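You operate a simulated robot arm through the tools that you are given. There is no shell and no other tool.

You are at the controls of a simulated two-armed robot. One attempt, no reset.

TASK
Empty the old oil from the red-handled jug into the waste funnel.
Fine: open the orange bung first so the drum can breathe; shut it afterwards and put the jug back. Set down upright: what you pick out. Where these are worked on the way, their far stop is far enough and under half their travel is too little: orange bung.
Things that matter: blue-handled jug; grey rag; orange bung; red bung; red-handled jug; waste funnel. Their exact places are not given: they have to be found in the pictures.

The check looks at the end state, three seconds after you hand in, the way a careful person would. Anything else that was tipped, shoved, dropped, spilled or broken makes it a failure.

THE ROBOT
Two 7-joint arms with two-finger parallel grippers on one trunk, on a base that moves. Base frame: it is fixed to the floor where the robot stands at the start and does not move with it; the origin is under the middle of the robot, x ahead of it, y to its left, z up. Lengths are in m, angles in degrees, forces in N, time in s.
The left shoulder is at the start at [0.06, 0.189, 1.178], the right one opposite. With the tool pointing down near the work surface each hand reaches from about 0.1 to 0.66 m from the robot's upright axis, wherever it stands, measured 20 degrees to its own side. Places, roughly: blue-handled jug, red-handled jug [2.75, 1.5, 1]; grey rag [2.5, 1.75, 1]; orange bung [2.6, 1.8, 0.9]; red bung [2.9, 1.2, 0.9]; waste funnel [2.5, 2, 0.9]. Payload 3.43 kg a hand.
The TCP of each hand is the grasp point between the finger pads, 0.03 m short of the fingertips. In the tool frame z runs along the fingers and y along their closing line. Largest opening 0.094 m; finger width 0.028, thickness 0.01; the body of the gripper, 0.05 by 0.096 m, starts 0.055 m behind the TCP.
Orientation is that of the tool frame in the base frame, as a unit quaternion [x, y, z, w]. With the fingers straight down and closing along the base's y, the tool's x points along the base's -x, its y along +y and its z along -z.

THE INTERFACE
- The arms move only by the tool drive_tool. It takes "left_targets", "right_targets" or both (then of equal length, played together; a hand with none holds still); each is a list that holds one entry, the list of rows, each a list of 7 numbers: the shift along the base's x, y, z in m, then the turn, a rotation vector about the base's x, y, z in degrees, then the opening, from 0 (shut) to 1 (fully open). In form: [[[x, y, z, ax, ay, az, jaw], ...]]. A call has 1 to 20 rows; each row is the pose to reach, as a shift and turn from the pose commanded when the call began. A row lasts 0.2 s, in which the tool goes at most 0.05 m and 8.6 degrees; a call with a longer step from one row to the next is refused whole, and so is a gripper value outside its range. A pose out of reach is approached as far as the arm can. The call stops where the force on the tool passes 40 N (or 10 N more than at its start, if that is more) or the arm is blocked; 0.2 s more then pass. Each finger travels about 0.153 m/s and halts on what it meets, pressing with about 35 N; the grip force reading is that of the motor and also rises with nothing between the fingers. The clock runs only during rows and for 0.2 s after the last one: add rows that repeat a pose to give the fingers time. It gives the time, the measured TCP pose, the force on the tool (base axes), the opening and the grip force at its end, in the units of the frame above (readings bear some noise), with the torque about the TCP (base axes, N m) and any sound that the robot's microphone picked up.
- Cameras (640 x 400 px; columns grow to the right, rows downward): "scene" is now at [0.0188, -0.0043, 1.7311]; the picture's right is [0.04, -1.00, 0.00], its down [-0.72, -0.03, -0.69] and it looks along [0.69, 0.03, -0.72] (base axes); focal length 281 px, centre (320, 200). "left" rides on the left gripper at [0.076, -0.014, -0.102] in its tool frame; the picture's right is [0.18, 0.98, 0.00], its down [-0.75, 0.14, -0.64] and it looks along [-0.63, 0.12, 0.77] (tool axes); focal length 243 px, centre (320, 200). "right" rides on the right gripper at [0.076, 0.014, -0.103] in its tool frame; the picture's right is [-0.18, 0.98, 0.00], its down [-0.75, -0.14, -0.64] and it looks along [-0.63, -0.12, 0.77] (tool axes); focal length 243 px, centre (320, 200).
- snapshot(camera): a new picture of that camera. No time passes.
- move_column(by): slides the trunk up (or, below 0, down) by that many m; the arms and the scene camera ride with it, the base frame stays. It gives what a move gives, with no picture.
- drive_base(legs): drives the robot by 1 to 6 legs, each [ahead, left, turn to the left] in m, m and degrees, along the robot's own axes; the way and the turn of a leg run together, so that a leg with both is an arc; at most 1.5 m and 180 degrees a leg. The arms and the cameras ride along, it lands a little off, and it stops where it bumps. It gives what a move gives.
- aim_head(pan, tilt): turns the head with the scene camera to pan (to the left, within 86 degrees either way) and tilt (down, from -29 to 69), counted from straight ahead of the robot. It gives what a move gives.
- measure_at(camera, pixels): for up to 12 pixels [column, row] of the newest picture of that camera ("zoom" is the newest enlarged one), the place [x, y, z] in the base frame of the surface seen there, good to about 0.003 m, but the place of the scene camera against the robot may be out by one fixed shift of up to 0.012 m in any direction. No time passes.
- enlarge(camera, box): a new picture of the part [left, top, right, bottom] of that camera's present view, enlarged. No time passes.
- job_done(): hands the job in; it is judged then, once.

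Leave the grippers open and the arms clear of the work at the hand-in unless told otherwise.

The tools are called after "Request:" as name(argument=value, ...) on one line, values as JSON. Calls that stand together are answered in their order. drive_tool: Moves the arms, as the interface text tells. Its arguments: {"type":"object","properties":{"left_targets":{"type":"array"},"right_targets":{"type":"array"}},"required":[]} The other tools are called the same way: move_column (by) moves the trunk up or down; drive_base (legs) drives the base; aim_head (pan, tilt) turns the head that bears the scene camera; snapshot (camera) takes a picture; measure_at (camera, pixels) gives the place of the surface under pixels of a picture; enlarge (camera, box) takes an enlarged picture of a part of a camera's view; job_done () hands the job in.

At the start:

```text
clock: 0.0
left_position: [0.3971, 0.2145, 1.1787]
left_tcp_rot: [0.0, 1.0, 0.0, 0.0]
left_wrist_force: [0.2, -0.2, 0.2]
left_ft_torque: [0.01, 0.04, 0.0]
left_finger_gap: 0.094
left_grip_force: 0.1
right_position: [0.3324, -0.1045, 1.184]
right_tcp_rot: [0.0, 1.0, 0.0, 0.0]
right_wrist_force: [0.3, -0.5, -0.2]
right_ft_torque: [0.01, -0.03, 0.0]
right_finger_gap: 0.0943
right_grip_force: 0.2
trunk travel left (down, up): [-0.85, 0.14]
robot x, y, heading: [0.0009, 0.0012, 0.1]
head pan, tilt (commanded): [2.2, 46.4]
```

scene: 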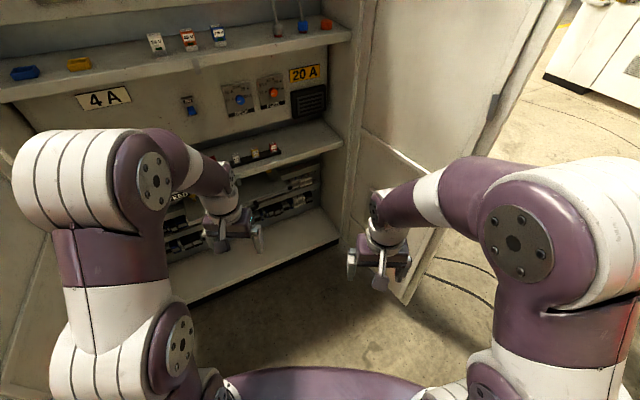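
right: 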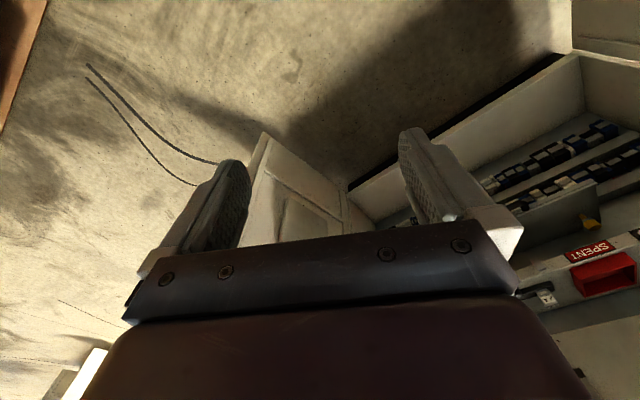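
left: 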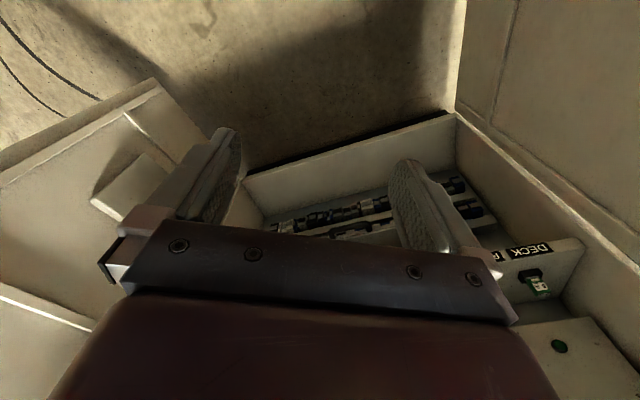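

The robot stands in front of an electric cabinet. The work is at about [2.6, 1.7], ahead and to the left. I'll look around with the head first.

Request:
aim_head(pan=33, tilt=15)

Request:
snapshot(camera="scene")

Request:
aim_head(pan=-35, tilt=20)

Request:
snapshot(camera="scene")

Request:
aim_head(pan=80, tilt=20)

Request:
snapshot(camera="scene")

```text
clock: 1.0
left_position: [0.3978, 0.2137, 1.1764]
left_tcp_rot: [0.0, 1.0, 0.0, 0.0]
left_wrist_force: [0.0, -0.3, 0.5]
left_ft_torque: [0.01, -0.01, -0.04]
left_finger_gap: 0.094
left_grip_force: 0.1
right_position: [0.3322, -0.1061, 1.1839]
right_tcp_rot: [0.0, 1.0, 0.0, 0.0]
right_wrist_force: [-0.8, -0.1, -0.3]
right_ft_torque: [0.02, 0.0, -0.01]
right_finger_gap: 0.0938
right_grip_force: 0.1
trunk travel left (down, up): [-0.85, 0.14]
robot x, y, heading: [0.0004, 0.0011, -0.3]
head pan, tilt (commanded): [33.0, 15.0]
```

```text
taken
```

scene: 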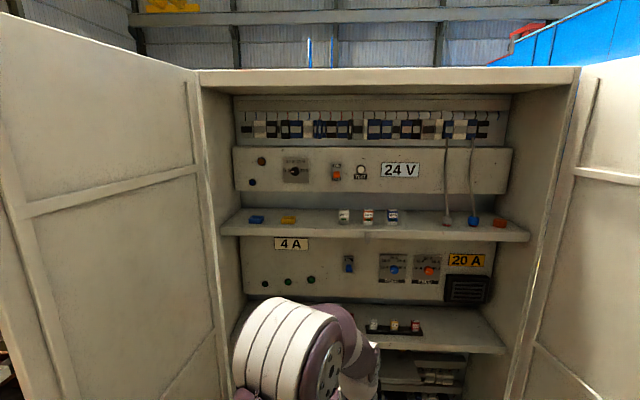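

```text
clock: 2.4
left_position: [0.3979, 0.2143, 1.1768]
left_tcp_rot: [0.001, 1.0, 0.0, 0.0]
left_wrist_force: [0.7, 0.2, 1.2]
left_ft_torque: [-0.03, -0.02, 0.0]
left_finger_gap: 0.0941
left_grip_force: 0.1
right_position: [0.3334, -0.1052, 1.185]
right_tcp_rot: [0.0, 1.0, 0.0, 0.0]
right_wrist_force: [0.0, 0.7, -0.6]
right_ft_torque: [0.03, 0.0, -0.01]
right_finger_gap: 0.0938
right_grip_force: 0.1
trunk travel left (down, up): [-0.85, 0.14]
robot x, y, heading: [-0.0011, -0.0003, -0.0]
head pan, tilt (commanded): [-35.0, 20.0]
```

```text
taken
```

scene: 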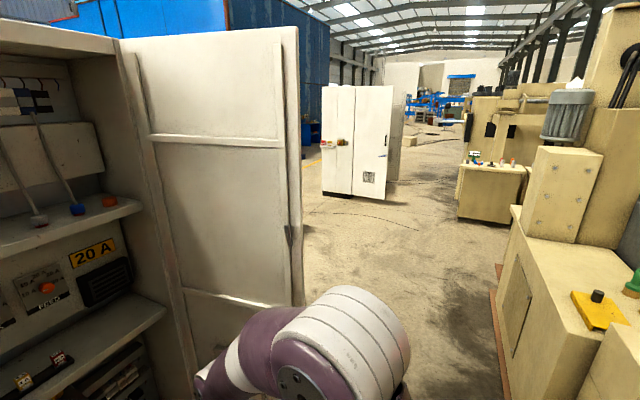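

```text
clock: 4.3
left_position: [0.3967, 0.2143, 1.1769]
left_tcp_rot: [0.0, 1.0, 0.0, 0.0]
left_wrist_force: [0.0, -0.7, -0.3]
left_ft_torque: [-0.01, -0.02, 0.0]
left_finger_gap: 0.094
left_grip_force: 0.0
right_position: [0.3334, -0.1045, 1.1841]
right_tcp_rot: [0.0, 1.0, 0.0, 0.0]
right_wrist_force: [-0.2, -0.2, 0.3]
right_ft_torque: [0.0, 0.0, -0.01]
right_finger_gap: 0.0938
right_grip_force: 0.0
trunk travel left (down, up): [-0.85, 0.14]
robot x, y, heading: [-0.0012, 0.0019, 0.0]
head pan, tilt (commanded): [80.0, 20.0]
```

```text
taken
```

scene: 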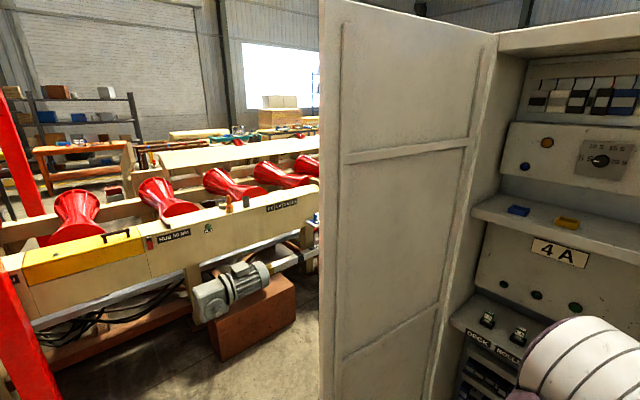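

The cabinet with its two open doors blocks the direct way; the work lies behind it. I'll measure cabinet and floor points in this view (pan 80), then in the right-hand view.

Request:
measure_at(camera="scene", pixels=[[325, 20], [325, 300], [322, 395], [495, 40], [480, 200], [310, 370], [215, 390], [250, 330], [310, 280], [200, 230], [310, 150], [60, 390]])

Request:
aim_head(pan=-20, tilt=25)

Request:
snapshot(camera="scene")

```text
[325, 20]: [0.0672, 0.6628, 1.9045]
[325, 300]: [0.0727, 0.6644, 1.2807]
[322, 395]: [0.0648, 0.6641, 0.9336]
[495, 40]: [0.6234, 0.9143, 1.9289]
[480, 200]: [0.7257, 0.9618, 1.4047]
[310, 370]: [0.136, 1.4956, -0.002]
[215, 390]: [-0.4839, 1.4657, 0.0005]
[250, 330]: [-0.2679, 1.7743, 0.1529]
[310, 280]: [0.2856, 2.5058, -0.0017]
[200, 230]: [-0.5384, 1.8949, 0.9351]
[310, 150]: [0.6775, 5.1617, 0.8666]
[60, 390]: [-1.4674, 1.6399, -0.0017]
```

```text
clock: 6.1
left_position: [0.3976, 0.2144, 1.1767]
left_tcp_rot: [0.0, 1.0, 0.0, 0.0]
left_wrist_force: [0.0, -0.4, -0.4]
left_ft_torque: [-0.01, -0.02, -0.01]
left_finger_gap: 0.094
left_grip_force: 0.0
right_position: [0.3334, -0.106, 1.1841]
right_tcp_rot: [-0.001, 1.0, 0.0, 0.0]
right_wrist_force: [-0.3, -0.9, -0.1]
right_ft_torque: [-0.02, -0.02, 0.02]
right_finger_gap: 0.0937
right_grip_force: 0.0
trunk travel left (down, up): [-0.85, 0.14]
robot x, y, heading: [0.0022, 0.0006, 0.1]
head pan, tilt (commanded): [-20.0, 25.0]
```

```text
taken
```

scene: 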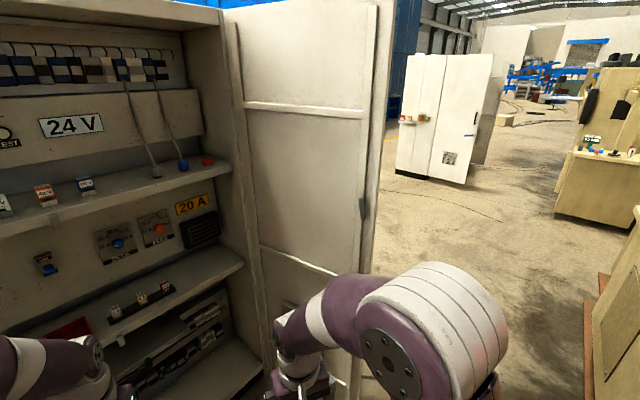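

The right door's outer edge is at column ~375–390; I'll measure it, the cabinet back corner, the floor to the right and the blue wall.

Request:
measure_at(camera="scene", pixels=[[375, 100], [368, 260], [240, 150], [385, 200], [400, 150], [400, 200], [450, 250], [550, 300], [580, 390], [600, 290], [430, 100], [400, 60]])

Request:
aim_head(pan=-60, tilt=40)

Request:
snapshot(camera="scene")

```text
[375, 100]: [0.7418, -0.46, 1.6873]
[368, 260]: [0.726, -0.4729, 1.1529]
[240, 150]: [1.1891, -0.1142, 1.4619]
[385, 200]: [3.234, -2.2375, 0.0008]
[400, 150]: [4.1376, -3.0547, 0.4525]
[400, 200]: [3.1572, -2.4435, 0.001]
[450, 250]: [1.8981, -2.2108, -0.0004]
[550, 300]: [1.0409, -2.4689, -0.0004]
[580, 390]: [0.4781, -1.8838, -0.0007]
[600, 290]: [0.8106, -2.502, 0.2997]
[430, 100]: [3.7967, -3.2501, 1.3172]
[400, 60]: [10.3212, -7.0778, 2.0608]
```

```text
clock: 7.1
left_position: [0.3973, 0.2146, 1.1772]
left_tcp_rot: [0.0, 1.0, 0.0, 0.0]
left_wrist_force: [0.0, 0.5, -0.5]
left_ft_torque: [-0.02, 0.0, 0.0]
left_finger_gap: 0.0939
left_grip_force: 0.0
right_position: [0.3329, -0.1058, 1.1846]
right_tcp_rot: [0.0, 1.0, -0.001, 0.0]
right_wrist_force: [0.0, 0.5, 0.8]
right_ft_torque: [-0.01, -0.03, 0.01]
right_finger_gap: 0.0941
right_grip_force: 0.0
trunk travel left (down, up): [-0.85, 0.14]
robot x, y, heading: [0.0004, -0.0009, -0.0]
head pan, tilt (commanded): [-60.0, 40.0]
```

```text
taken
```

scene: 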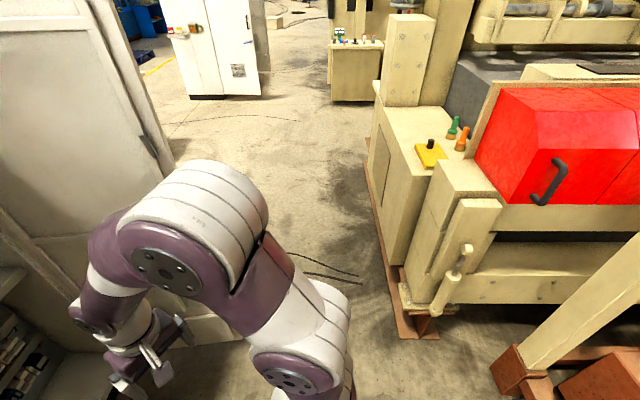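

I see a machine to the right. I'll measure its near floor corner (430,335), the rust-brown foot (505,390), the floor, and the door foot.

Request:
measure_at(camera="scene", pixels=[[430, 336], [398, 330], [500, 380], [495, 340], [300, 230], [180, 130], [120, 60], [160, 140], [440, 310], [370, 150], [200, 340], [350, 380]])

Request:
aim_head(pan=-86, tilt=45)

Request:
snapshot(camera="scene")

```text
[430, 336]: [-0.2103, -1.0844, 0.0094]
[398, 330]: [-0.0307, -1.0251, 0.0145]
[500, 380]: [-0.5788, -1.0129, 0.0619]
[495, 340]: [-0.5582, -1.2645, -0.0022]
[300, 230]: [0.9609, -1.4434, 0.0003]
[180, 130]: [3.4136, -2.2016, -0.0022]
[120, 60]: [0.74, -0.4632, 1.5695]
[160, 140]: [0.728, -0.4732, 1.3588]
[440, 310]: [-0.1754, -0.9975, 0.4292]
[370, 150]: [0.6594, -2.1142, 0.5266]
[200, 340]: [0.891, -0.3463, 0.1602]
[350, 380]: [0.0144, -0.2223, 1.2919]
```

```text
clock: 8.0
left_position: [0.3984, 0.2147, 1.1767]
left_tcp_rot: [0.0, 1.0, 0.0, 0.0]
left_wrist_force: [-0.7, -0.5, 0.7]
left_ft_torque: [-0.03, -0.01, 0.02]
left_finger_gap: 0.0939
left_grip_force: 0.1
right_position: [0.3323, -0.1045, 1.1842]
right_tcp_rot: [-0.001, 1.0, 0.0, 0.0]
right_wrist_force: [-0.1, 0.0, 0.2]
right_ft_torque: [0.01, 0.0, 0.0]
right_finger_gap: 0.0943
right_grip_force: 0.2
trunk travel left (down, up): [-0.85, 0.14]
robot x, y, heading: [0.0013, -0.0021, 0.2]
head pan, tilt (commanded): [-85.9, 45.0]
```

```text
taken
```

scene: 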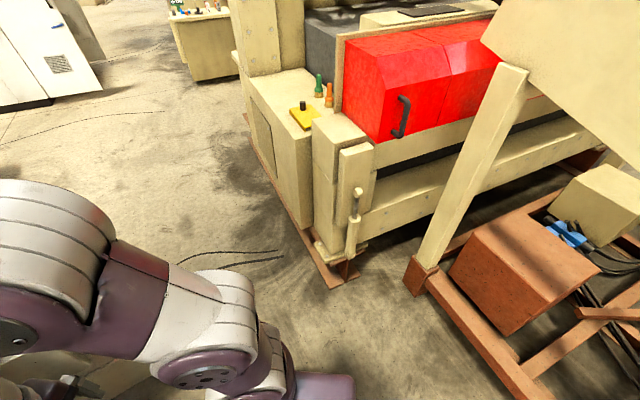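

The gap between the right door tip (0.74,-0.46) and the machine corner (-0.1,-1.05) is about 1 m. I'll turn in place to face the gap, then look.

Request:
drive_base(legs=[[0, 0, -62]])

Request:
aim_head(pan=0, tilt=35)

Request:
snapshot(camera="scene")

```text
clock: 11.2
left_position: [0.3684, -0.2595, 1.1771]
left_tcp_rot: [0.528, 0.849, 0.0, 0.0]
left_wrist_force: [0.4, -0.5, -0.2]
left_ft_torque: [-0.03, 0.0, -0.01]
left_finger_gap: 0.094
left_grip_force: 0.1
right_position: [0.0534, -0.3453, 1.1849]
right_tcp_rot: [0.528, 0.85, 0.0, 0.0]
right_wrist_force: [0.0, -0.8, -0.4]
right_ft_torque: [0.02, 0.04, 0.01]
right_finger_gap: 0.0939
right_grip_force: 0.1
trunk travel left (down, up): [-0.85, 0.14]
robot x, y, heading: [0.0005, 0.0001, -63.8]
head pan, tilt (commanded): [-85.9, 45.0]
```

```text
clock: 12.8
left_position: [0.3686, -0.2609, 1.1765]
left_tcp_rot: [0.528, 0.849, 0.0, -0.001]
left_wrist_force: [-0.1, 1.1, -0.5]
left_ft_torque: [-0.03, -0.01, 0.01]
left_finger_gap: 0.0938
left_grip_force: 0.1
right_position: [0.0534, -0.3443, 1.1843]
right_tcp_rot: [0.527, 0.85, 0.0, 0.001]
right_wrist_force: [-0.1, -0.2, -0.7]
right_ft_torque: [-0.01, -0.01, -0.03]
right_finger_gap: 0.0939
right_grip_force: 0.1
trunk travel left (down, up): [-0.85, 0.14]
robot x, y, heading: [-0.0031, -0.0004, -63.5]
head pan, tilt (commanded): [0.0, 35.0]
```

```text
taken
```

scene: 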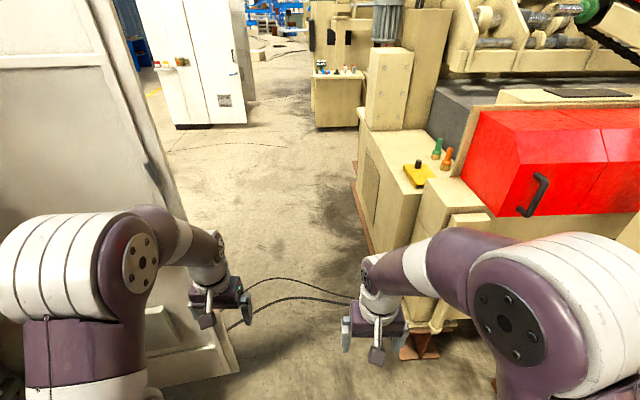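

The way ahead is clear between the door tip (0.46 m to my left) and the machine plate (0.45 m to my right). I'll drive ahead 1.25 m, then turn left and look.

Request:
drive_base(legs=[[1.25, 0.0, 0]])

Request:
aim_head(pan=75, tilt=20)

Request:
snapshot(camera="scene")

```text
clock: 19.1
left_position: [0.9235, -1.3845, 1.1768]
left_tcp_rot: [0.528, 0.85, -0.001, 0.001]
left_wrist_force: [-0.1, 1.0, -0.6]
left_ft_torque: [0.03, 0.01, 0.02]
left_finger_gap: 0.0941
left_grip_force: 0.1
right_position: [0.6085, -1.468, 1.1834]
right_tcp_rot: [0.527, 0.85, 0.0, 0.001]
right_wrist_force: [0.1, 0.2, -0.8]
right_ft_torque: [0.0, -0.01, 0.0]
right_finger_gap: 0.094
right_grip_force: 0.0
trunk travel left (down, up): [-0.85, 0.14]
robot x, y, heading: [0.5534, -1.126, -63.5]
head pan, tilt (commanded): [0.0, 35.0]
```

```text
clock: 20.6
left_position: [0.9226, -1.3847, 1.177]
left_tcp_rot: [0.528, 0.849, 0.0, 0.0]
left_wrist_force: [-0.2, 0.1, 0.1]
left_ft_torque: [0.01, 0.0, -0.01]
left_finger_gap: 0.0941
left_grip_force: 0.1
right_position: [0.6079, -1.4691, 1.1836]
right_tcp_rot: [0.528, 0.85, 0.0, 0.0]
right_wrist_force: [0.3, -0.8, 0.5]
right_ft_torque: [0.02, -0.02, 0.01]
right_finger_gap: 0.0939
right_grip_force: 0.1
trunk travel left (down, up): [-0.85, 0.14]
robot x, y, heading: [0.5601, -1.127, -63.7]
head pan, tilt (commanded): [75.0, 20.0]
```

```text
taken
```

scene: 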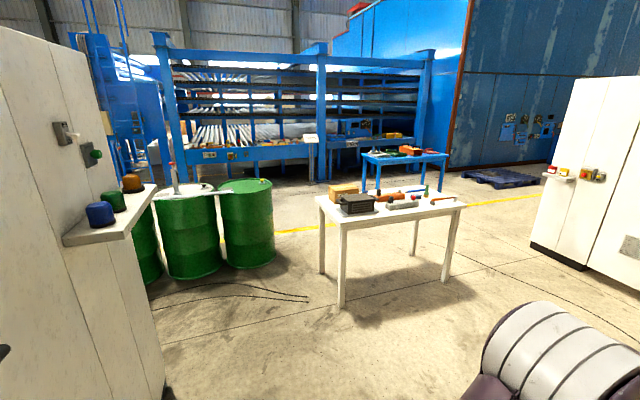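

Three or more green drums stand behind the cabinet, columns 130–275. I'll measure the drums, the cabinet edge, and the table.

Request:
measure_at(camera="scene", pixels=[[245, 186], [270, 190], [225, 195], [190, 190], [250, 265], [190, 275], [155, 185], [110, 390], [310, 298], [345, 300], [160, 330], [100, 220]])

Request:
enlarge(camera="scene", box=[60, 130, 300, 280])

```text
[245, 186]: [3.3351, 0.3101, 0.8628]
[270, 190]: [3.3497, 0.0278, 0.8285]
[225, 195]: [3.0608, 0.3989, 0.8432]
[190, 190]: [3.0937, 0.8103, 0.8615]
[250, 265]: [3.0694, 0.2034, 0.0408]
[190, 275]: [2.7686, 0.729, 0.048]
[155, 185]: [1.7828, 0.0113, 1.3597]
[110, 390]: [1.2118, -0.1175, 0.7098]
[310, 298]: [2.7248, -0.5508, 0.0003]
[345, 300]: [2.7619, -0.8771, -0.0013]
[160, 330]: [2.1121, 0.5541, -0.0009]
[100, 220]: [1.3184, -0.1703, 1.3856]
```

```text
2.67 times, centred on (180, 205) of scene
```

zoom: 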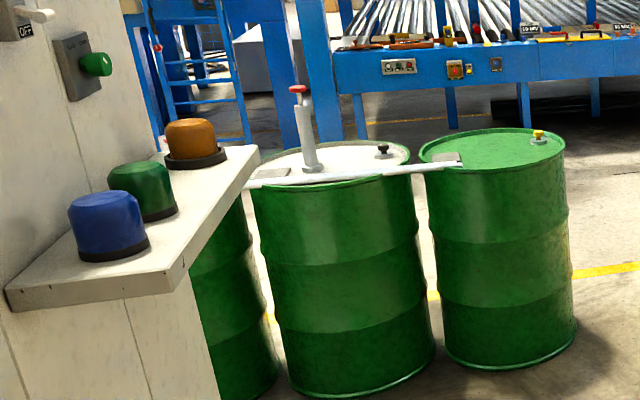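

Four green drums in a row stand about 1.2 m behind the cabinet. I'll drive clear of the door, then turn left to face the aisle between cabinet and drums.

Request:
drive_base(legs=[[0.2, 0.5, 0], [0, 0, 100]])

Request:
aim_head(pan=15, tilt=20)

Request:
snapshot(camera="scene")

```text
clock: 27.9
left_position: [1.2813, -0.6821, 1.177]
left_tcp_rot: [-0.31, 0.951, 0.0, 0.0]
left_wrist_force: [0.4, -0.6, 0.7]
left_ft_torque: [-0.01, 0.01, 0.0]
left_finger_gap: 0.0941
left_grip_force: 0.1
right_position: [1.4186, -0.9773, 1.1843]
right_tcp_rot: [-0.311, 0.95, 0.0, 0.0]
right_wrist_force: [0.8, -0.1, 0.7]
right_ft_torque: [-0.02, -0.02, 0.02]
right_finger_gap: 0.0942
right_grip_force: 0.0
trunk travel left (down, up): [-0.85, 0.14]
robot x, y, heading: [1.087, -1.0879, 36.0]
head pan, tilt (commanded): [75.0, 20.0]
```

```text
clock: 29.2
left_position: [1.281, -0.6812, 1.1767]
left_tcp_rot: [-0.31, 0.951, -0.001, -0.001]
left_wrist_force: [-0.4, -0.8, -0.6]
left_ft_torque: [0.03, 0.03, 0.04]
left_finger_gap: 0.0938
left_grip_force: 0.0
right_position: [1.4175, -0.9777, 1.1842]
right_tcp_rot: [-0.31, 0.951, 0.0, 0.0]
right_wrist_force: [0.5, 0.1, 1.1]
right_ft_torque: [0.02, 0.01, -0.03]
right_finger_gap: 0.094
right_grip_force: 0.0
trunk travel left (down, up): [-0.85, 0.14]
robot x, y, heading: [1.0868, -1.0874, 36.2]
head pan, tilt (commanded): [15.0, 20.0]
```

```text
taken
```

scene: 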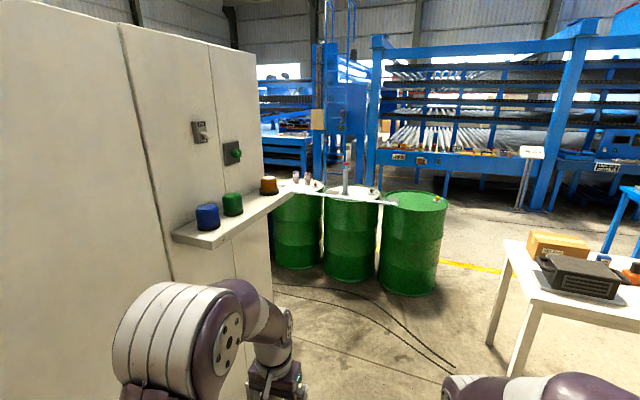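

I'll measure the shelf corners, the table corner and its legs, and the cabinet's back edge.

Request:
measure_at(camera="scene", pixels=[[215, 245], [175, 235], [292, 195], [272, 260], [255, 150], [505, 245], [490, 340], [510, 255], [325, 270], [300, 260], [410, 290], [272, 330]])

```text
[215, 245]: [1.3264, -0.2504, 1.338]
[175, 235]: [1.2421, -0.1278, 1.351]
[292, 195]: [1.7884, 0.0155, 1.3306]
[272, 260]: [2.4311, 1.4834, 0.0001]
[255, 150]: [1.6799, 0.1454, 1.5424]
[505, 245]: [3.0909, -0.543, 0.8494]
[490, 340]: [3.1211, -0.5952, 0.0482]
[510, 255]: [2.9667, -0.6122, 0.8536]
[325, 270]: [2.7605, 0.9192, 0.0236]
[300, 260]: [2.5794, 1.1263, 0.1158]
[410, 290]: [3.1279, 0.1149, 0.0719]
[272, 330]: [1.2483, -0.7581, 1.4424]
```

The way to about (2.25, -0.3) is clear of shelf and table. Driving there and turning left, then I look at the drums.

Request:
drive_base(legs=[[1.4, -0.05, 0], [0, 0, 45]])

Request:
aim_head(pan=-10, tilt=25)

Request:
snapshot(camera="scene")

```text
clock: 38.2
left_position: [2.0826, 0.0941, 1.1773]
left_tcp_rot: [-0.646, 0.764, 0.0, 0.0]
left_wrist_force: [-0.2, -0.1, 0.4]
left_ft_torque: [-0.02, 0.01, 0.0]
left_finger_gap: 0.094
left_grip_force: 0.1
right_position: [2.3887, -0.0219, 1.1834]
right_tcp_rot: [-0.647, 0.763, 0.0, 0.0]
right_wrist_force: [0.0, 0.0, -0.3]
right_ft_torque: [0.0, 0.01, -0.02]
right_finger_gap: 0.0938
right_grip_force: 0.1
trunk travel left (down, up): [-0.85, 0.14]
robot x, y, heading: [2.2308, -0.3356, 80.7]
head pan, tilt (commanded): [15.0, 20.0]
```

```text
clock: 39.0
left_position: [2.0835, 0.0933, 1.1771]
left_tcp_rot: [-0.646, 0.763, 0.0, -0.001]
left_wrist_force: [0.0, 0.3, -0.1]
left_ft_torque: [0.02, 0.0, -0.02]
left_finger_gap: 0.0942
left_grip_force: 0.1
right_position: [2.3885, -0.0218, 1.1852]
right_tcp_rot: [-0.646, 0.763, 0.001, 0.001]
right_wrist_force: [-0.1, -0.1, -0.3]
right_ft_torque: [0.01, -0.02, 0.03]
right_finger_gap: 0.0943
right_grip_force: 0.0
trunk travel left (down, up): [-0.85, 0.14]
robot x, y, heading: [2.2296, -0.3294, 80.4]
head pan, tilt (commanded): [-10.0, 25.0]
```

```text
taken
```

scene: 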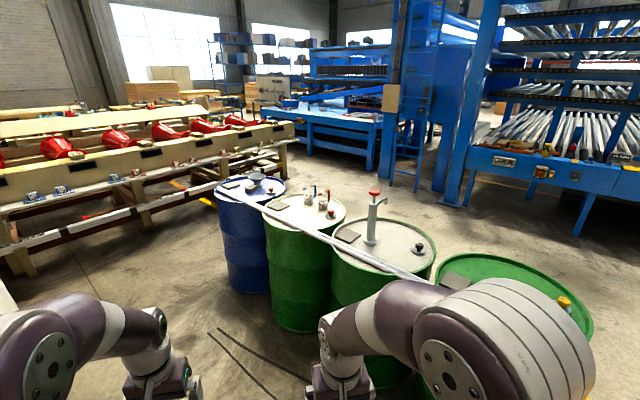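

Now I see four drums: blue (col 255), green with jugs (305), green with pump (375), green (520). I'll enlarge the blue and second drums and measure.

Request:
enlarge(camera="scene", box=[205, 160, 365, 260])

Request:
measure_at(camera="scene", pixels=[[255, 187], [220, 190], [285, 185], [310, 210], [345, 210], [270, 215], [330, 190], [325, 205], [375, 240], [250, 280], [300, 325], [475, 262]])

```text
4.00 times, centred on (285, 210) of scene
```

zoom: 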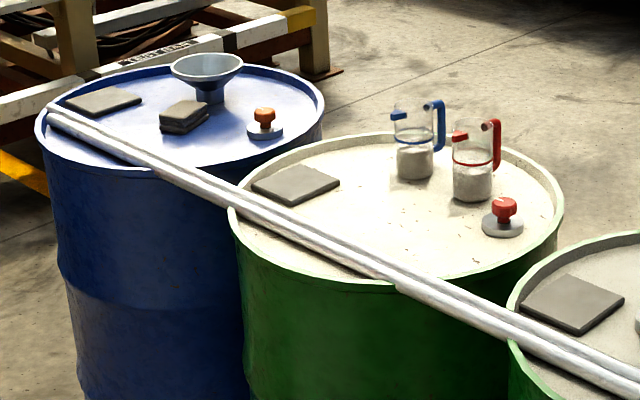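

```text
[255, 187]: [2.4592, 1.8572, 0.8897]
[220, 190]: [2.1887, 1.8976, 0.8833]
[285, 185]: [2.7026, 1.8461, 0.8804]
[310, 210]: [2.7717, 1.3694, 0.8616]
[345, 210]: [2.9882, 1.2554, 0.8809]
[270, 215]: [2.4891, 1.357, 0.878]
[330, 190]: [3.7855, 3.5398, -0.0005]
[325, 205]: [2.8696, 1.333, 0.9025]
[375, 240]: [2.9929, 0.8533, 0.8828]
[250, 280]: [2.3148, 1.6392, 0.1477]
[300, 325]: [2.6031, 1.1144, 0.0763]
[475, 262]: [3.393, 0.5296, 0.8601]
```

Blue drum: funnel, folded grey rag, orange bung. Green drum: blue- and red-handled jugs and red bung; a pipe lies along the near rims. Before approaching I look down to see my base's footprint.

Request:
aim_head(pan=0, tilt=69)

Request:
snapshot(camera="scene")

Request:
measure_at(camera="scene", pixels=[[320, 390], [320, 300], [320, 340], [320, 260], [250, 360], [400, 360], [280, 330], [360, 330]])

```text
clock: 40.2
left_position: [2.0837, 0.0939, 1.1761]
left_tcp_rot: [-0.646, 0.763, 0.0, 0.0]
left_wrist_force: [-0.1, -0.5, 0.1]
left_ft_torque: [0.01, 0.02, 0.01]
left_finger_gap: 0.0937
left_grip_force: 0.1
right_position: [2.3878, -0.021, 1.1837]
right_tcp_rot: [-0.647, 0.763, 0.0, 0.0]
right_wrist_force: [-0.3, 0.4, -0.2]
right_ft_torque: [-0.01, -0.01, -0.03]
right_finger_gap: 0.0938
right_grip_force: 0.0
trunk travel left (down, up): [-0.85, 0.14]
robot x, y, heading: [2.2312, -0.3313, 80.7]
head pan, tilt (commanded): [0.0, 68.8]
```

```text
taken
```

scene: 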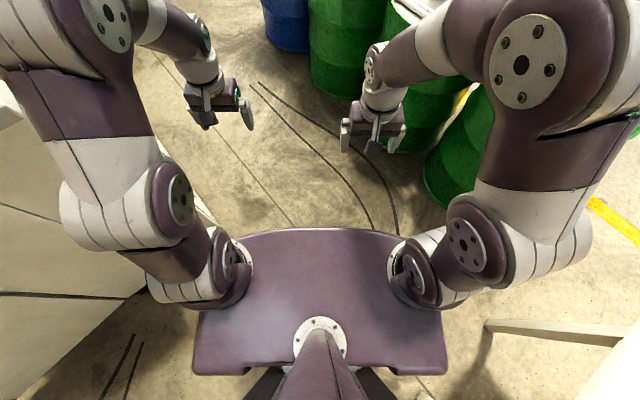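

```text
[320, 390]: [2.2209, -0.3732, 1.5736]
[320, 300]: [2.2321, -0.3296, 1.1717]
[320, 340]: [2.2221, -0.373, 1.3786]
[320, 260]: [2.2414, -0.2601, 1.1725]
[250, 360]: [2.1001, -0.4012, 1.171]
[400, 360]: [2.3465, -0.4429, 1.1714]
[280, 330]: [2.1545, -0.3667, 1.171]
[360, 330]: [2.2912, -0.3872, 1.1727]
```

The torso is compact. I'll turn to face the drum row (heading ~28°), move ahead 0.3 m, then strafe left down the aisle in front of the jug drum.

Request:
drive_base(legs=[[0, 0, -52.5], [0.3, 0, 0], [0, 0.6, 0]])

Request:
aim_head(pan=25, tilt=35)

Request:
snapshot(camera="scene")

```text
clock: 47.5
left_position: [2.4566, 0.7096, 1.1768]
left_tcp_rot: [-0.246, 0.969, 0.002, 0.0]
left_wrist_force: [-0.4, -0.3, 0.4]
left_ft_torque: [0.01, 0.0, 0.0]
left_finger_gap: 0.0939
left_grip_force: 0.2
right_position: [2.5527, 0.3974, 1.1844]
right_tcp_rot: [-0.245, 0.969, 0.0, 0.0]
right_wrist_force: [0.6, -0.2, 0.1]
right_ft_torque: [0.0, -0.03, -0.02]
right_finger_gap: 0.094
right_grip_force: 0.1
trunk travel left (down, up): [-0.85, 0.14]
robot x, y, heading: [2.209, 0.3329, 28.6]
head pan, tilt (commanded): [0.0, 68.8]
```

```text
clock: 48.5
left_position: [2.4569, 0.7084, 1.177]
left_tcp_rot: [-0.246, 0.969, 0.001, -0.001]
left_wrist_force: [0.6, 0.8, -0.1]
left_ft_torque: [0.02, 0.01, -0.02]
left_finger_gap: 0.0941
left_grip_force: 0.0
right_position: [2.5523, 0.3978, 1.1851]
right_tcp_rot: [-0.245, 0.969, 0.0, 0.0]
right_wrist_force: [-0.5, -0.4, 0.0]
right_ft_torque: [0.0, -0.02, 0.02]
right_finger_gap: 0.094
right_grip_force: 0.1
trunk travel left (down, up): [-0.85, 0.14]
robot x, y, heading: [2.2124, 0.3299, 28.0]
head pan, tilt (commanded): [25.0, 35.0]
```

```text
taken
```

scene: 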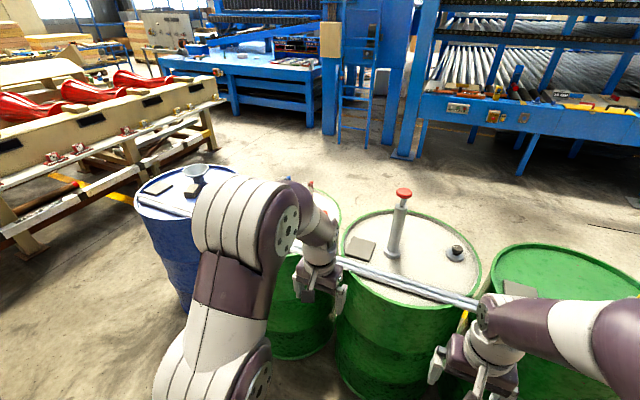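

Still clear. I strafe left another 0.6 m so the jug drum is straight ahead.

Request:
drive_base(legs=[[0, 0.6, 0]])

Request:
aim_head(pan=10, tilt=42)

Request:
snapshot(camera="scene")

```text
clock: 51.9
left_position: [2.1747, 1.2387, 1.1785]
left_tcp_rot: [-0.243, 0.97, 0.0, 0.0]
left_wrist_force: [-0.4, -0.6, 0.3]
left_ft_torque: [0.02, -0.01, -0.01]
left_finger_gap: 0.094
left_grip_force: 0.0
right_position: [2.2673, 0.9253, 1.1853]
right_tcp_rot: [-0.242, 0.97, 0.0, 0.0]
right_wrist_force: [-0.1, -0.2, -0.2]
right_ft_torque: [-0.01, -0.01, 0.01]
right_finger_gap: 0.0939
right_grip_force: 0.0
trunk travel left (down, up): [-0.85, 0.14]
robot x, y, heading: [1.9226, 0.8627, 28.0]
head pan, tilt (commanded): [25.0, 35.0]
```

```text
clock: 52.7
left_position: [2.1737, 1.2405, 1.1769]
left_tcp_rot: [-0.241, 0.97, 0.0, 0.0]
left_wrist_force: [-0.3, -0.1, 0.1]
left_ft_torque: [-0.02, -0.02, -0.01]
left_finger_gap: 0.094
left_grip_force: 0.1
right_position: [2.2674, 0.928, 1.1842]
right_tcp_rot: [-0.242, 0.97, 0.0, -0.001]
right_wrist_force: [0.4, 0.0, 0.5]
right_ft_torque: [0.01, 0.0, -0.03]
right_finger_gap: 0.094
right_grip_force: 0.0
trunk travel left (down, up): [-0.85, 0.14]
robot x, y, heading: [1.9253, 0.8641, 28.0]
head pan, tilt (commanded): [10.0, 42.0]
```

```text
taken
```

scene: 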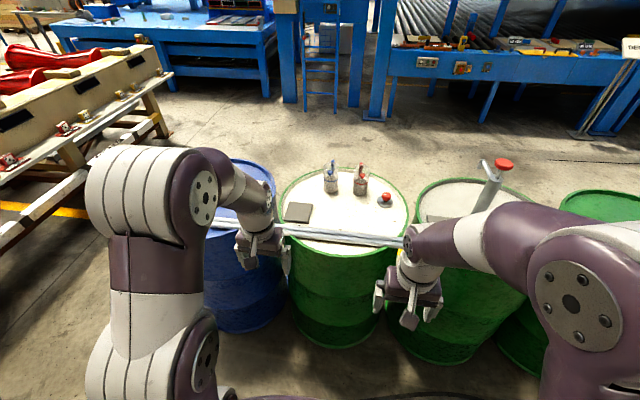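

Jugs at (331,180) and (360,182), red bung at (385,198). I enlarge this area and measure.

Request:
enlarge(camera="scene", box=[270, 145, 430, 245])

Request:
measure_at(camera="scene", pixels=[[331, 187], [360, 190], [385, 198], [345, 200], [405, 215], [282, 205], [340, 168], [335, 236], [345, 250], [300, 211], [395, 240], [295, 235]])

```text
4.00 times, centred on (350, 195) of scene
```

zoom: 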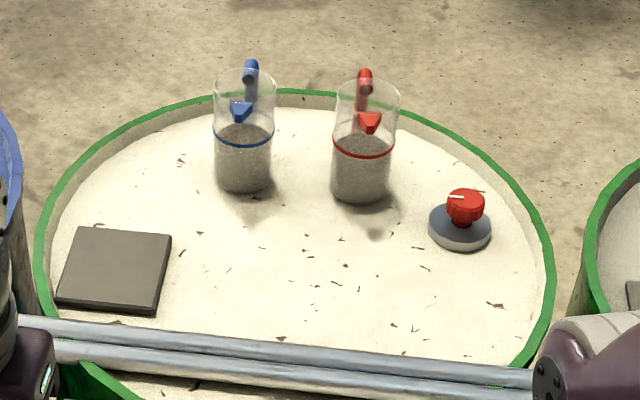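

```text
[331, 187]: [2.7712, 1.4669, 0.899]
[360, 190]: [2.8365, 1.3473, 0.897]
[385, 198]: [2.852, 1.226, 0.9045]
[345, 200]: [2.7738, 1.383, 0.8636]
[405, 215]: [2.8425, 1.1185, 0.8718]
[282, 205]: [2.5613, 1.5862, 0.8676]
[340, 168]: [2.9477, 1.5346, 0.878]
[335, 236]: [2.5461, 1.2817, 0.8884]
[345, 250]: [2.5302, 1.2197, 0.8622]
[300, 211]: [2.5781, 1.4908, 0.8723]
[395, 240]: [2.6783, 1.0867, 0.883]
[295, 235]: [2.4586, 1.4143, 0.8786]
```

Both jugs have handles on the far side and spouts toward me; body is about 0.08 m wide. Before moving in, I test how far the right wrist turns about the vertical (also to see my base with the hand camera).

Request:
drive_tool(right_targets=[[[0, 0, 0, 0, 0, 8.5, 1], [0, 0, 0, 0, 0, 17, 1], [0, 0, 0, 0, 0, 25.5, 1], [0, 0, 0, 0, 0, 34, 1], [0, 0, 0, 0, 0, 42.5, 1], [0, 0, 0, 0, 0, 51, 1], [0, 0, 0, 0, 0, 59.5, 1], [0, 0, 0, 0, 0, 68, 1], [0, 0, 0, 0, 0, 76.5, 1], [0, 0, 0, 0, 0, 85, 1], [0, 0, 0, 0, 0, 93.5, 1], [0, 0, 0, 0, 0, 102, 1], [0, 0, 0, 0, 0, 110.5, 1], [0, 0, 0, 0, 0, 119, 1], [0, 0, 0, 0, 0, 127.5, 1], [0, 0, 0, 0, 0, 136, 1], [0, 0, 0, 0, 0, 144.5, 1], [0, 0, 0, 0, 0, 153, 1], [0, 0, 0, 0, 0, 161.5, 1], [0, 0, 0, 0, 0, 170, 1]]])

Request:
snapshot(camera="right")

Request:
snapshot(camera="scene")

```text
clock: 56.9
left_position: [2.1738, 1.2387, 1.1771]
left_tcp_rot: [-0.242, 0.97, 0.0, 0.0]
left_wrist_force: [0.4, -0.2, 0.0]
left_ft_torque: [0.01, 0.0, -0.01]
left_finger_gap: 0.0938
left_grip_force: 0.0
right_position: [2.2666, 0.9263, 1.1841]
right_tcp_rot: [0.987, 0.158, 0.0, 0.0]
right_wrist_force: [-0.1, 0.0, 0.0]
right_ft_torque: [-0.03, -0.01, 0.03]
right_finger_gap: 0.0938
right_grip_force: 0.0
trunk travel left (down, up): [-0.85, 0.14]
robot x, y, heading: [1.9217, 0.8635, 28.0]
head pan, tilt (commanded): [10.0, 42.0]
```

```text
taken
```

right: 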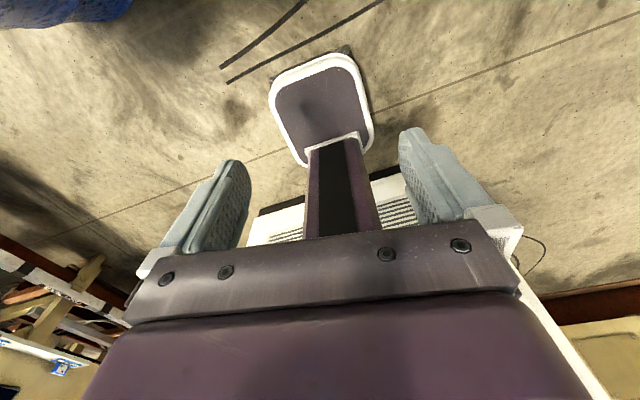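

```text
taken
```

scene: 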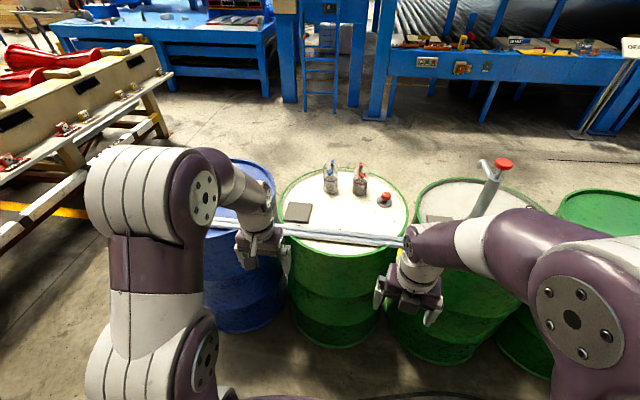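

The wrist turned 170° without trouble, and the hand camera sees my base: a rounded plate. I measure its edges.

Request:
measure_at(camera="right", pixels=[[315, 62], [315, 75], [280, 95], [370, 130], [300, 155], [350, 58], [275, 80], [345, 170], [400, 185], [275, 230], [340, 220], [260, 210]])

```text
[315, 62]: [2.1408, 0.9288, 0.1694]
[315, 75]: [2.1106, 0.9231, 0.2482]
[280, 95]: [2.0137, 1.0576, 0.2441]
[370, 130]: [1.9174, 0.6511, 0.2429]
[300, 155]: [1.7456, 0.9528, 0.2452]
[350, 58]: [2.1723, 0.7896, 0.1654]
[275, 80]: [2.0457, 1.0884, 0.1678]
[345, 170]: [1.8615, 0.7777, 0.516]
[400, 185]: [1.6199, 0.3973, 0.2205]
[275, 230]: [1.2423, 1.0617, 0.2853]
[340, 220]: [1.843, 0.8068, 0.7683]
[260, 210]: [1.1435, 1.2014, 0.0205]
```

My base front edge is 0.225 m ahead of my axis, half-width ~0.21. The items sit on the far half of the drums, so standing on the other side may be better for reach. I measure the free space behind the drums.

Request:
measure_at(camera="scene", pixels=[[345, 150], [300, 130], [430, 145], [305, 110], [285, 100], [370, 118], [480, 120], [560, 130], [480, 150], [220, 150], [160, 135], [130, 155]])

Request:
aim_head(pan=35, tilt=30)

Request:
snapshot(camera="scene")

```text
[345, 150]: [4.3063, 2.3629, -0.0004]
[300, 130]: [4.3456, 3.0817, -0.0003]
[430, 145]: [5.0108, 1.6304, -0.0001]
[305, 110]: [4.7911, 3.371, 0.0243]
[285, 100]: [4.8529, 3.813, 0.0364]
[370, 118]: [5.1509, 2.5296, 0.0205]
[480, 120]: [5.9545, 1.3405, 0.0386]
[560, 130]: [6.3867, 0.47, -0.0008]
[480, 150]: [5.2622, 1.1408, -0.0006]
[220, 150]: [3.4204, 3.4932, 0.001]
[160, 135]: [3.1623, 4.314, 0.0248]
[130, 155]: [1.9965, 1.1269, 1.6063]
```

```text
clock: 57.8
left_position: [2.1735, 1.2398, 1.1767]
left_tcp_rot: [-0.242, 0.97, -0.001, -0.001]
left_wrist_force: [0.0, 0.9, 0.5]
left_ft_torque: [0.01, -0.02, -0.04]
left_finger_gap: 0.0937
left_grip_force: 0.1
right_position: [2.2663, 0.9266, 1.1833]
right_tcp_rot: [0.988, 0.157, -0.001, 0.0]
right_wrist_force: [0.9, 0.7, 1.3]
right_ft_torque: [0.0, 0.0, 0.0]
right_finger_gap: 0.094
right_grip_force: 0.0
trunk travel left (down, up): [-0.85, 0.14]
robot x, y, heading: [1.9221, 0.8602, 27.6]
head pan, tilt (commanded): [35.0, 30.0]
```

```text
taken
```

scene: 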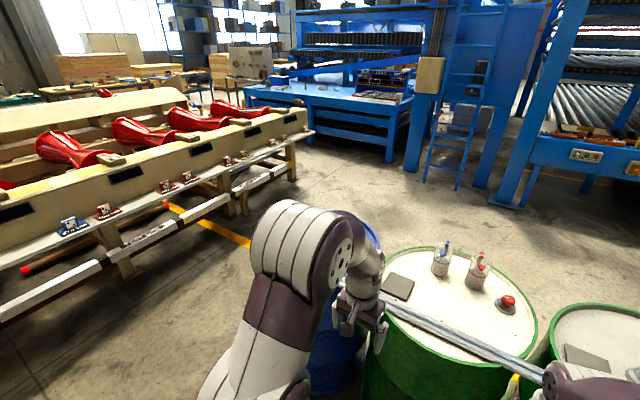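

Lots of free floor on the far side. I measure the conveyor's near edge to see whether I can pass around the blue drum's left end.

Request:
measure_at(camera="scene", pixels=[[292, 182], [245, 212], [125, 278], [310, 135], [100, 260], [20, 320], [240, 240], [200, 300], [370, 230], [70, 232], [180, 190], [460, 190]])

```text
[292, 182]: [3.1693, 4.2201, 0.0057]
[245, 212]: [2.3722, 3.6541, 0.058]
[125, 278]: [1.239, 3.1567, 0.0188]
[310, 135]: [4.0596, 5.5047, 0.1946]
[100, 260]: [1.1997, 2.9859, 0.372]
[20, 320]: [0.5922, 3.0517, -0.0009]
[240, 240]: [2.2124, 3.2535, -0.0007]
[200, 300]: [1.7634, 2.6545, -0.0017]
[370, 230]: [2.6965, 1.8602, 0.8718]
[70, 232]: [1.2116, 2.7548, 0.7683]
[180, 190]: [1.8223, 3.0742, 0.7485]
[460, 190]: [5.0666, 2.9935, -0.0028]
```

Conveyor edge lies 1.0 m left of the blue drum and parallel to my heading, so I can pass there. First I strafe left 1.48 m, then look ahead.

Request:
drive_base(legs=[[0, 1.48, 0]])

Request:
aim_head(pan=0, tilt=40)

Request:
snapshot(camera="scene")

```text
clock: 65.2
left_position: [1.465, 2.5558, 1.1761]
left_tcp_rot: [-0.245, 0.969, 0.001, -0.001]
left_wrist_force: [-0.8, 0.3, 0.0]
left_ft_torque: [0.03, 0.01, 0.02]
left_finger_gap: 0.0939
left_grip_force: 0.0
right_position: [1.562, 2.2441, 1.1846]
right_tcp_rot: [0.987, 0.16, -0.001, 0.0]
right_wrist_force: [0.4, -0.3, 0.2]
right_ft_torque: [0.03, 0.03, -0.02]
right_finger_gap: 0.094
right_grip_force: 0.0
trunk travel left (down, up): [-0.85, 0.14]
robot x, y, heading: [1.2185, 2.1767, 28.1]
head pan, tilt (commanded): [35.0, 30.0]
```

```text
clock: 66.2
left_position: [1.4654, 2.5561, 1.1783]
left_tcp_rot: [-0.245, 0.969, 0.0, 0.001]
left_wrist_force: [-0.5, -0.1, -0.1]
left_ft_torque: [0.02, 0.0, 0.03]
left_finger_gap: 0.0941
left_grip_force: 0.1
right_position: [1.561, 2.2432, 1.1833]
right_tcp_rot: [0.987, 0.16, 0.0, 0.0]
right_wrist_force: [0.6, -0.1, -0.4]
right_ft_torque: [-0.01, -0.01, 0.01]
right_finger_gap: 0.0939
right_grip_force: 0.1
trunk travel left (down, up): [-0.85, 0.14]
robot x, y, heading: [1.2173, 2.1762, 28.3]
head pan, tilt (commanded): [0.0, 40.0]
```

```text
taken
```

scene: 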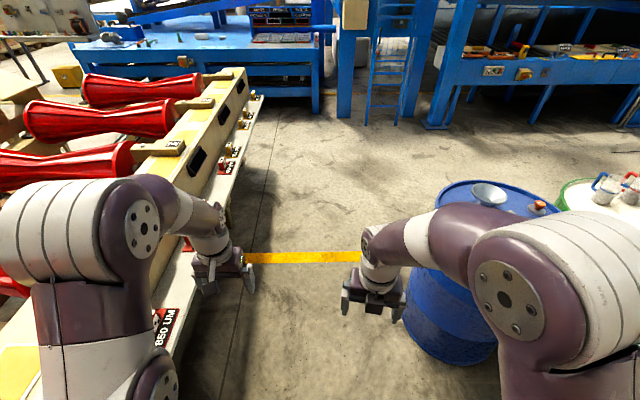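

I check the conveyor shelf edge and the blue drum's left side before driving through.

Request:
measure_at(camera="scene", pixels=[[262, 98], [240, 170], [170, 330], [190, 300], [436, 210], [410, 300], [440, 190], [225, 330], [245, 200], [300, 255]])

```text
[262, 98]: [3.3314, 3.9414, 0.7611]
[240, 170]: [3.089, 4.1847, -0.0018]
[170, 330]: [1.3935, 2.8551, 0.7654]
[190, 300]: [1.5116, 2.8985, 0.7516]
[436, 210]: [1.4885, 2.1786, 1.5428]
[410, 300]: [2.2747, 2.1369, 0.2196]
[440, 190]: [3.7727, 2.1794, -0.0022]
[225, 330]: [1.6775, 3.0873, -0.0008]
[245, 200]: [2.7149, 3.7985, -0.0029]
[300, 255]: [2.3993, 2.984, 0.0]
```

The gap is from 0.89 to 1.94 m and I'm in its middle. I drive straight ahead 1.95 m in two legs.

Request:
drive_base(legs=[[1.0, 0, 0], [0.95, 0, 0]])

Request:
aim_head(pan=-80, tilt=30)

Request:
snapshot(camera="scene")

```text
clock: 75.9
left_position: [3.1546, 3.4993, 1.1769]
left_tcp_rot: [-0.257, 0.966, 0.0, 0.001]
left_wrist_force: [-0.2, -0.1, 0.0]
left_ft_torque: [0.0, -0.01, -0.02]
left_finger_gap: 0.0937
left_grip_force: 0.0
right_position: [3.2569, 3.1891, 1.1848]
right_tcp_rot: [0.985, 0.172, 0.0, 0.0]
right_wrist_force: [-0.7, -0.2, -0.4]
right_ft_torque: [0.0, 0.0, -0.01]
right_finger_gap: 0.094
right_grip_force: 0.2
trunk travel left (down, up): [-0.85, 0.14]
robot x, y, heading: [2.9193, 3.1158, 29.9]
head pan, tilt (commanded): [0.0, 40.0]
```

```text
clock: 77.4
left_position: [3.1547, 3.4981, 1.1767]
left_tcp_rot: [-0.257, 0.966, 0.001, 0.001]
left_wrist_force: [-0.1, 0.2, 0.0]
left_ft_torque: [-0.02, -0.02, 0.02]
left_finger_gap: 0.0937
left_grip_force: 0.0
right_position: [3.2575, 3.1888, 1.1836]
right_tcp_rot: [0.985, 0.172, 0.0, 0.0]
right_wrist_force: [-0.1, 0.0, 0.1]
right_ft_torque: [-0.01, -0.01, -0.02]
right_finger_gap: 0.0941
right_grip_force: 0.1
trunk travel left (down, up): [-0.85, 0.14]
robot x, y, heading: [2.9145, 3.1152, 29.7]
head pan, tilt (commanded): [-80.0, 30.0]
```

```text
taken
```

scene: 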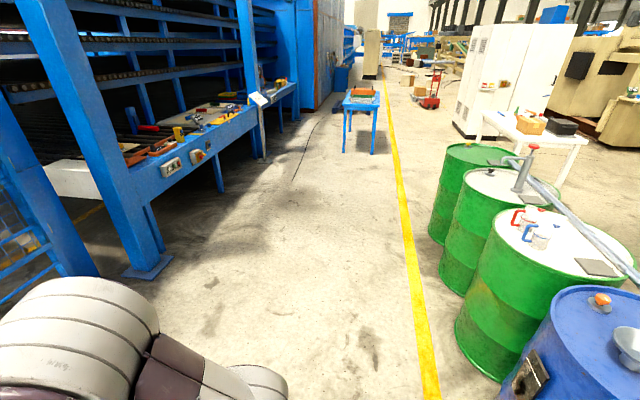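

This side is open. I turn right to face the drums (heading ~208°), then strafe left 0.75 m to be in front of the blue drum.

Request:
drive_base(legs=[[0, 0, -90], [0, 0, -91.5], [0, 0.7, 0]])

Request:
aim_head(pan=10, tilt=45)

Request:
snapshot(camera="scene")

```text
clock: 89.0
left_position: [2.9526, 2.1348, 1.1761]
left_tcp_rot: [0.975, 0.223, 0.0, 0.0]
left_wrist_force: [0.2, -0.4, 0.4]
left_ft_torque: [0.0, -0.02, -0.01]
left_finger_gap: 0.094
left_grip_force: 0.0
right_position: [2.8709, 2.4516, 1.184]
right_tcp_rot: [-0.138, 0.99, 0.0, 0.0]
right_wrist_force: [-0.1, 0.1, 0.0]
right_ft_torque: [0.02, 0.03, -0.02]
right_finger_gap: 0.0937
right_grip_force: 0.2
trunk travel left (down, up): [-0.85, 0.14]
robot x, y, heading: [3.2205, 2.5018, -154.2]
head pan, tilt (commanded): [-80.0, 30.0]
```

```text
clock: 90.6
left_position: [2.9527, 2.1357, 1.1776]
left_tcp_rot: [0.975, 0.223, -0.001, 0.0]
left_wrist_force: [0.7, 0.1, -0.8]
left_ft_torque: [0.02, -0.01, -0.02]
left_finger_gap: 0.0942
left_grip_force: 0.0
right_position: [2.8714, 2.4513, 1.1837]
right_tcp_rot: [-0.138, 0.99, 0.0, 0.0]
right_wrist_force: [0.1, -0.2, 0.3]
right_ft_torque: [-0.01, 0.0, 0.0]
right_finger_gap: 0.0939
right_grip_force: 0.1
trunk travel left (down, up): [-0.85, 0.14]
robot x, y, heading: [3.2175, 2.5003, -154.5]
head pan, tilt (commanded): [10.0, 45.0]
```

```text
taken
```

scene: 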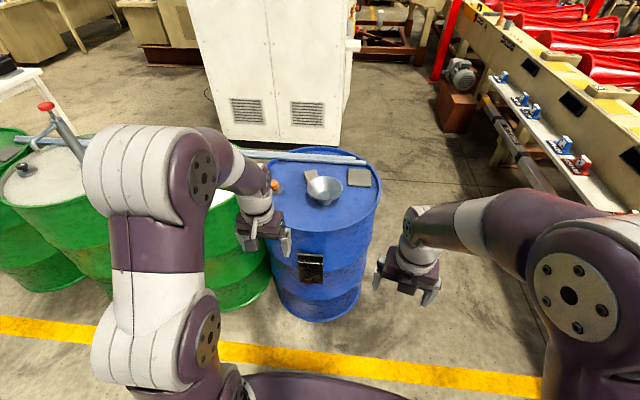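

Facing the drums: funnel at (325,190), orange bung (275,185), flat grey thing (358,178), folded rag (310,175). I enlarge and measure.

Request:
enlarge(camera="scene", box=[230, 135, 390, 235])

Request:
measure_at(camera="scene", pixels=[[275, 184], [324, 190], [324, 180], [310, 175], [358, 178], [309, 188], [341, 190], [378, 185], [310, 225], [280, 215], [350, 220], [325, 155]])

```text
4.00 times, centred on (310, 185) of scene
```

zoom: 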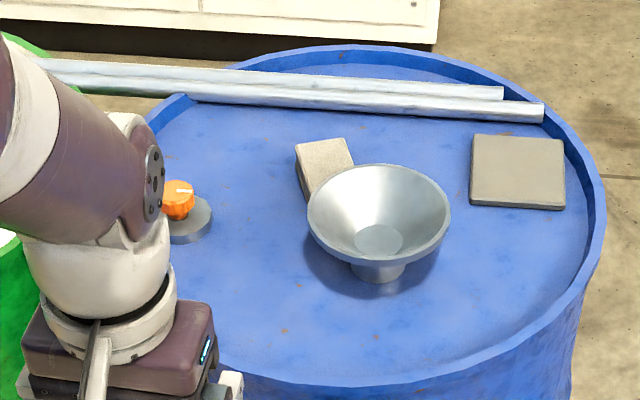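

```text
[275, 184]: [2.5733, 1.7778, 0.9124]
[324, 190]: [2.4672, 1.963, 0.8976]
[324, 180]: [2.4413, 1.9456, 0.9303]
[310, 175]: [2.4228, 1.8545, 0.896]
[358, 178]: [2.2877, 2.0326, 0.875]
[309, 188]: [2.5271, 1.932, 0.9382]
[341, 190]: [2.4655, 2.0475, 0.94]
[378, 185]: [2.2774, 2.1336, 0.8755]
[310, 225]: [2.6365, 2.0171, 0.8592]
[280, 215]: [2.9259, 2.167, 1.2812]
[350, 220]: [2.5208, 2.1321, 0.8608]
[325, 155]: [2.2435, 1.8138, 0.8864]
```

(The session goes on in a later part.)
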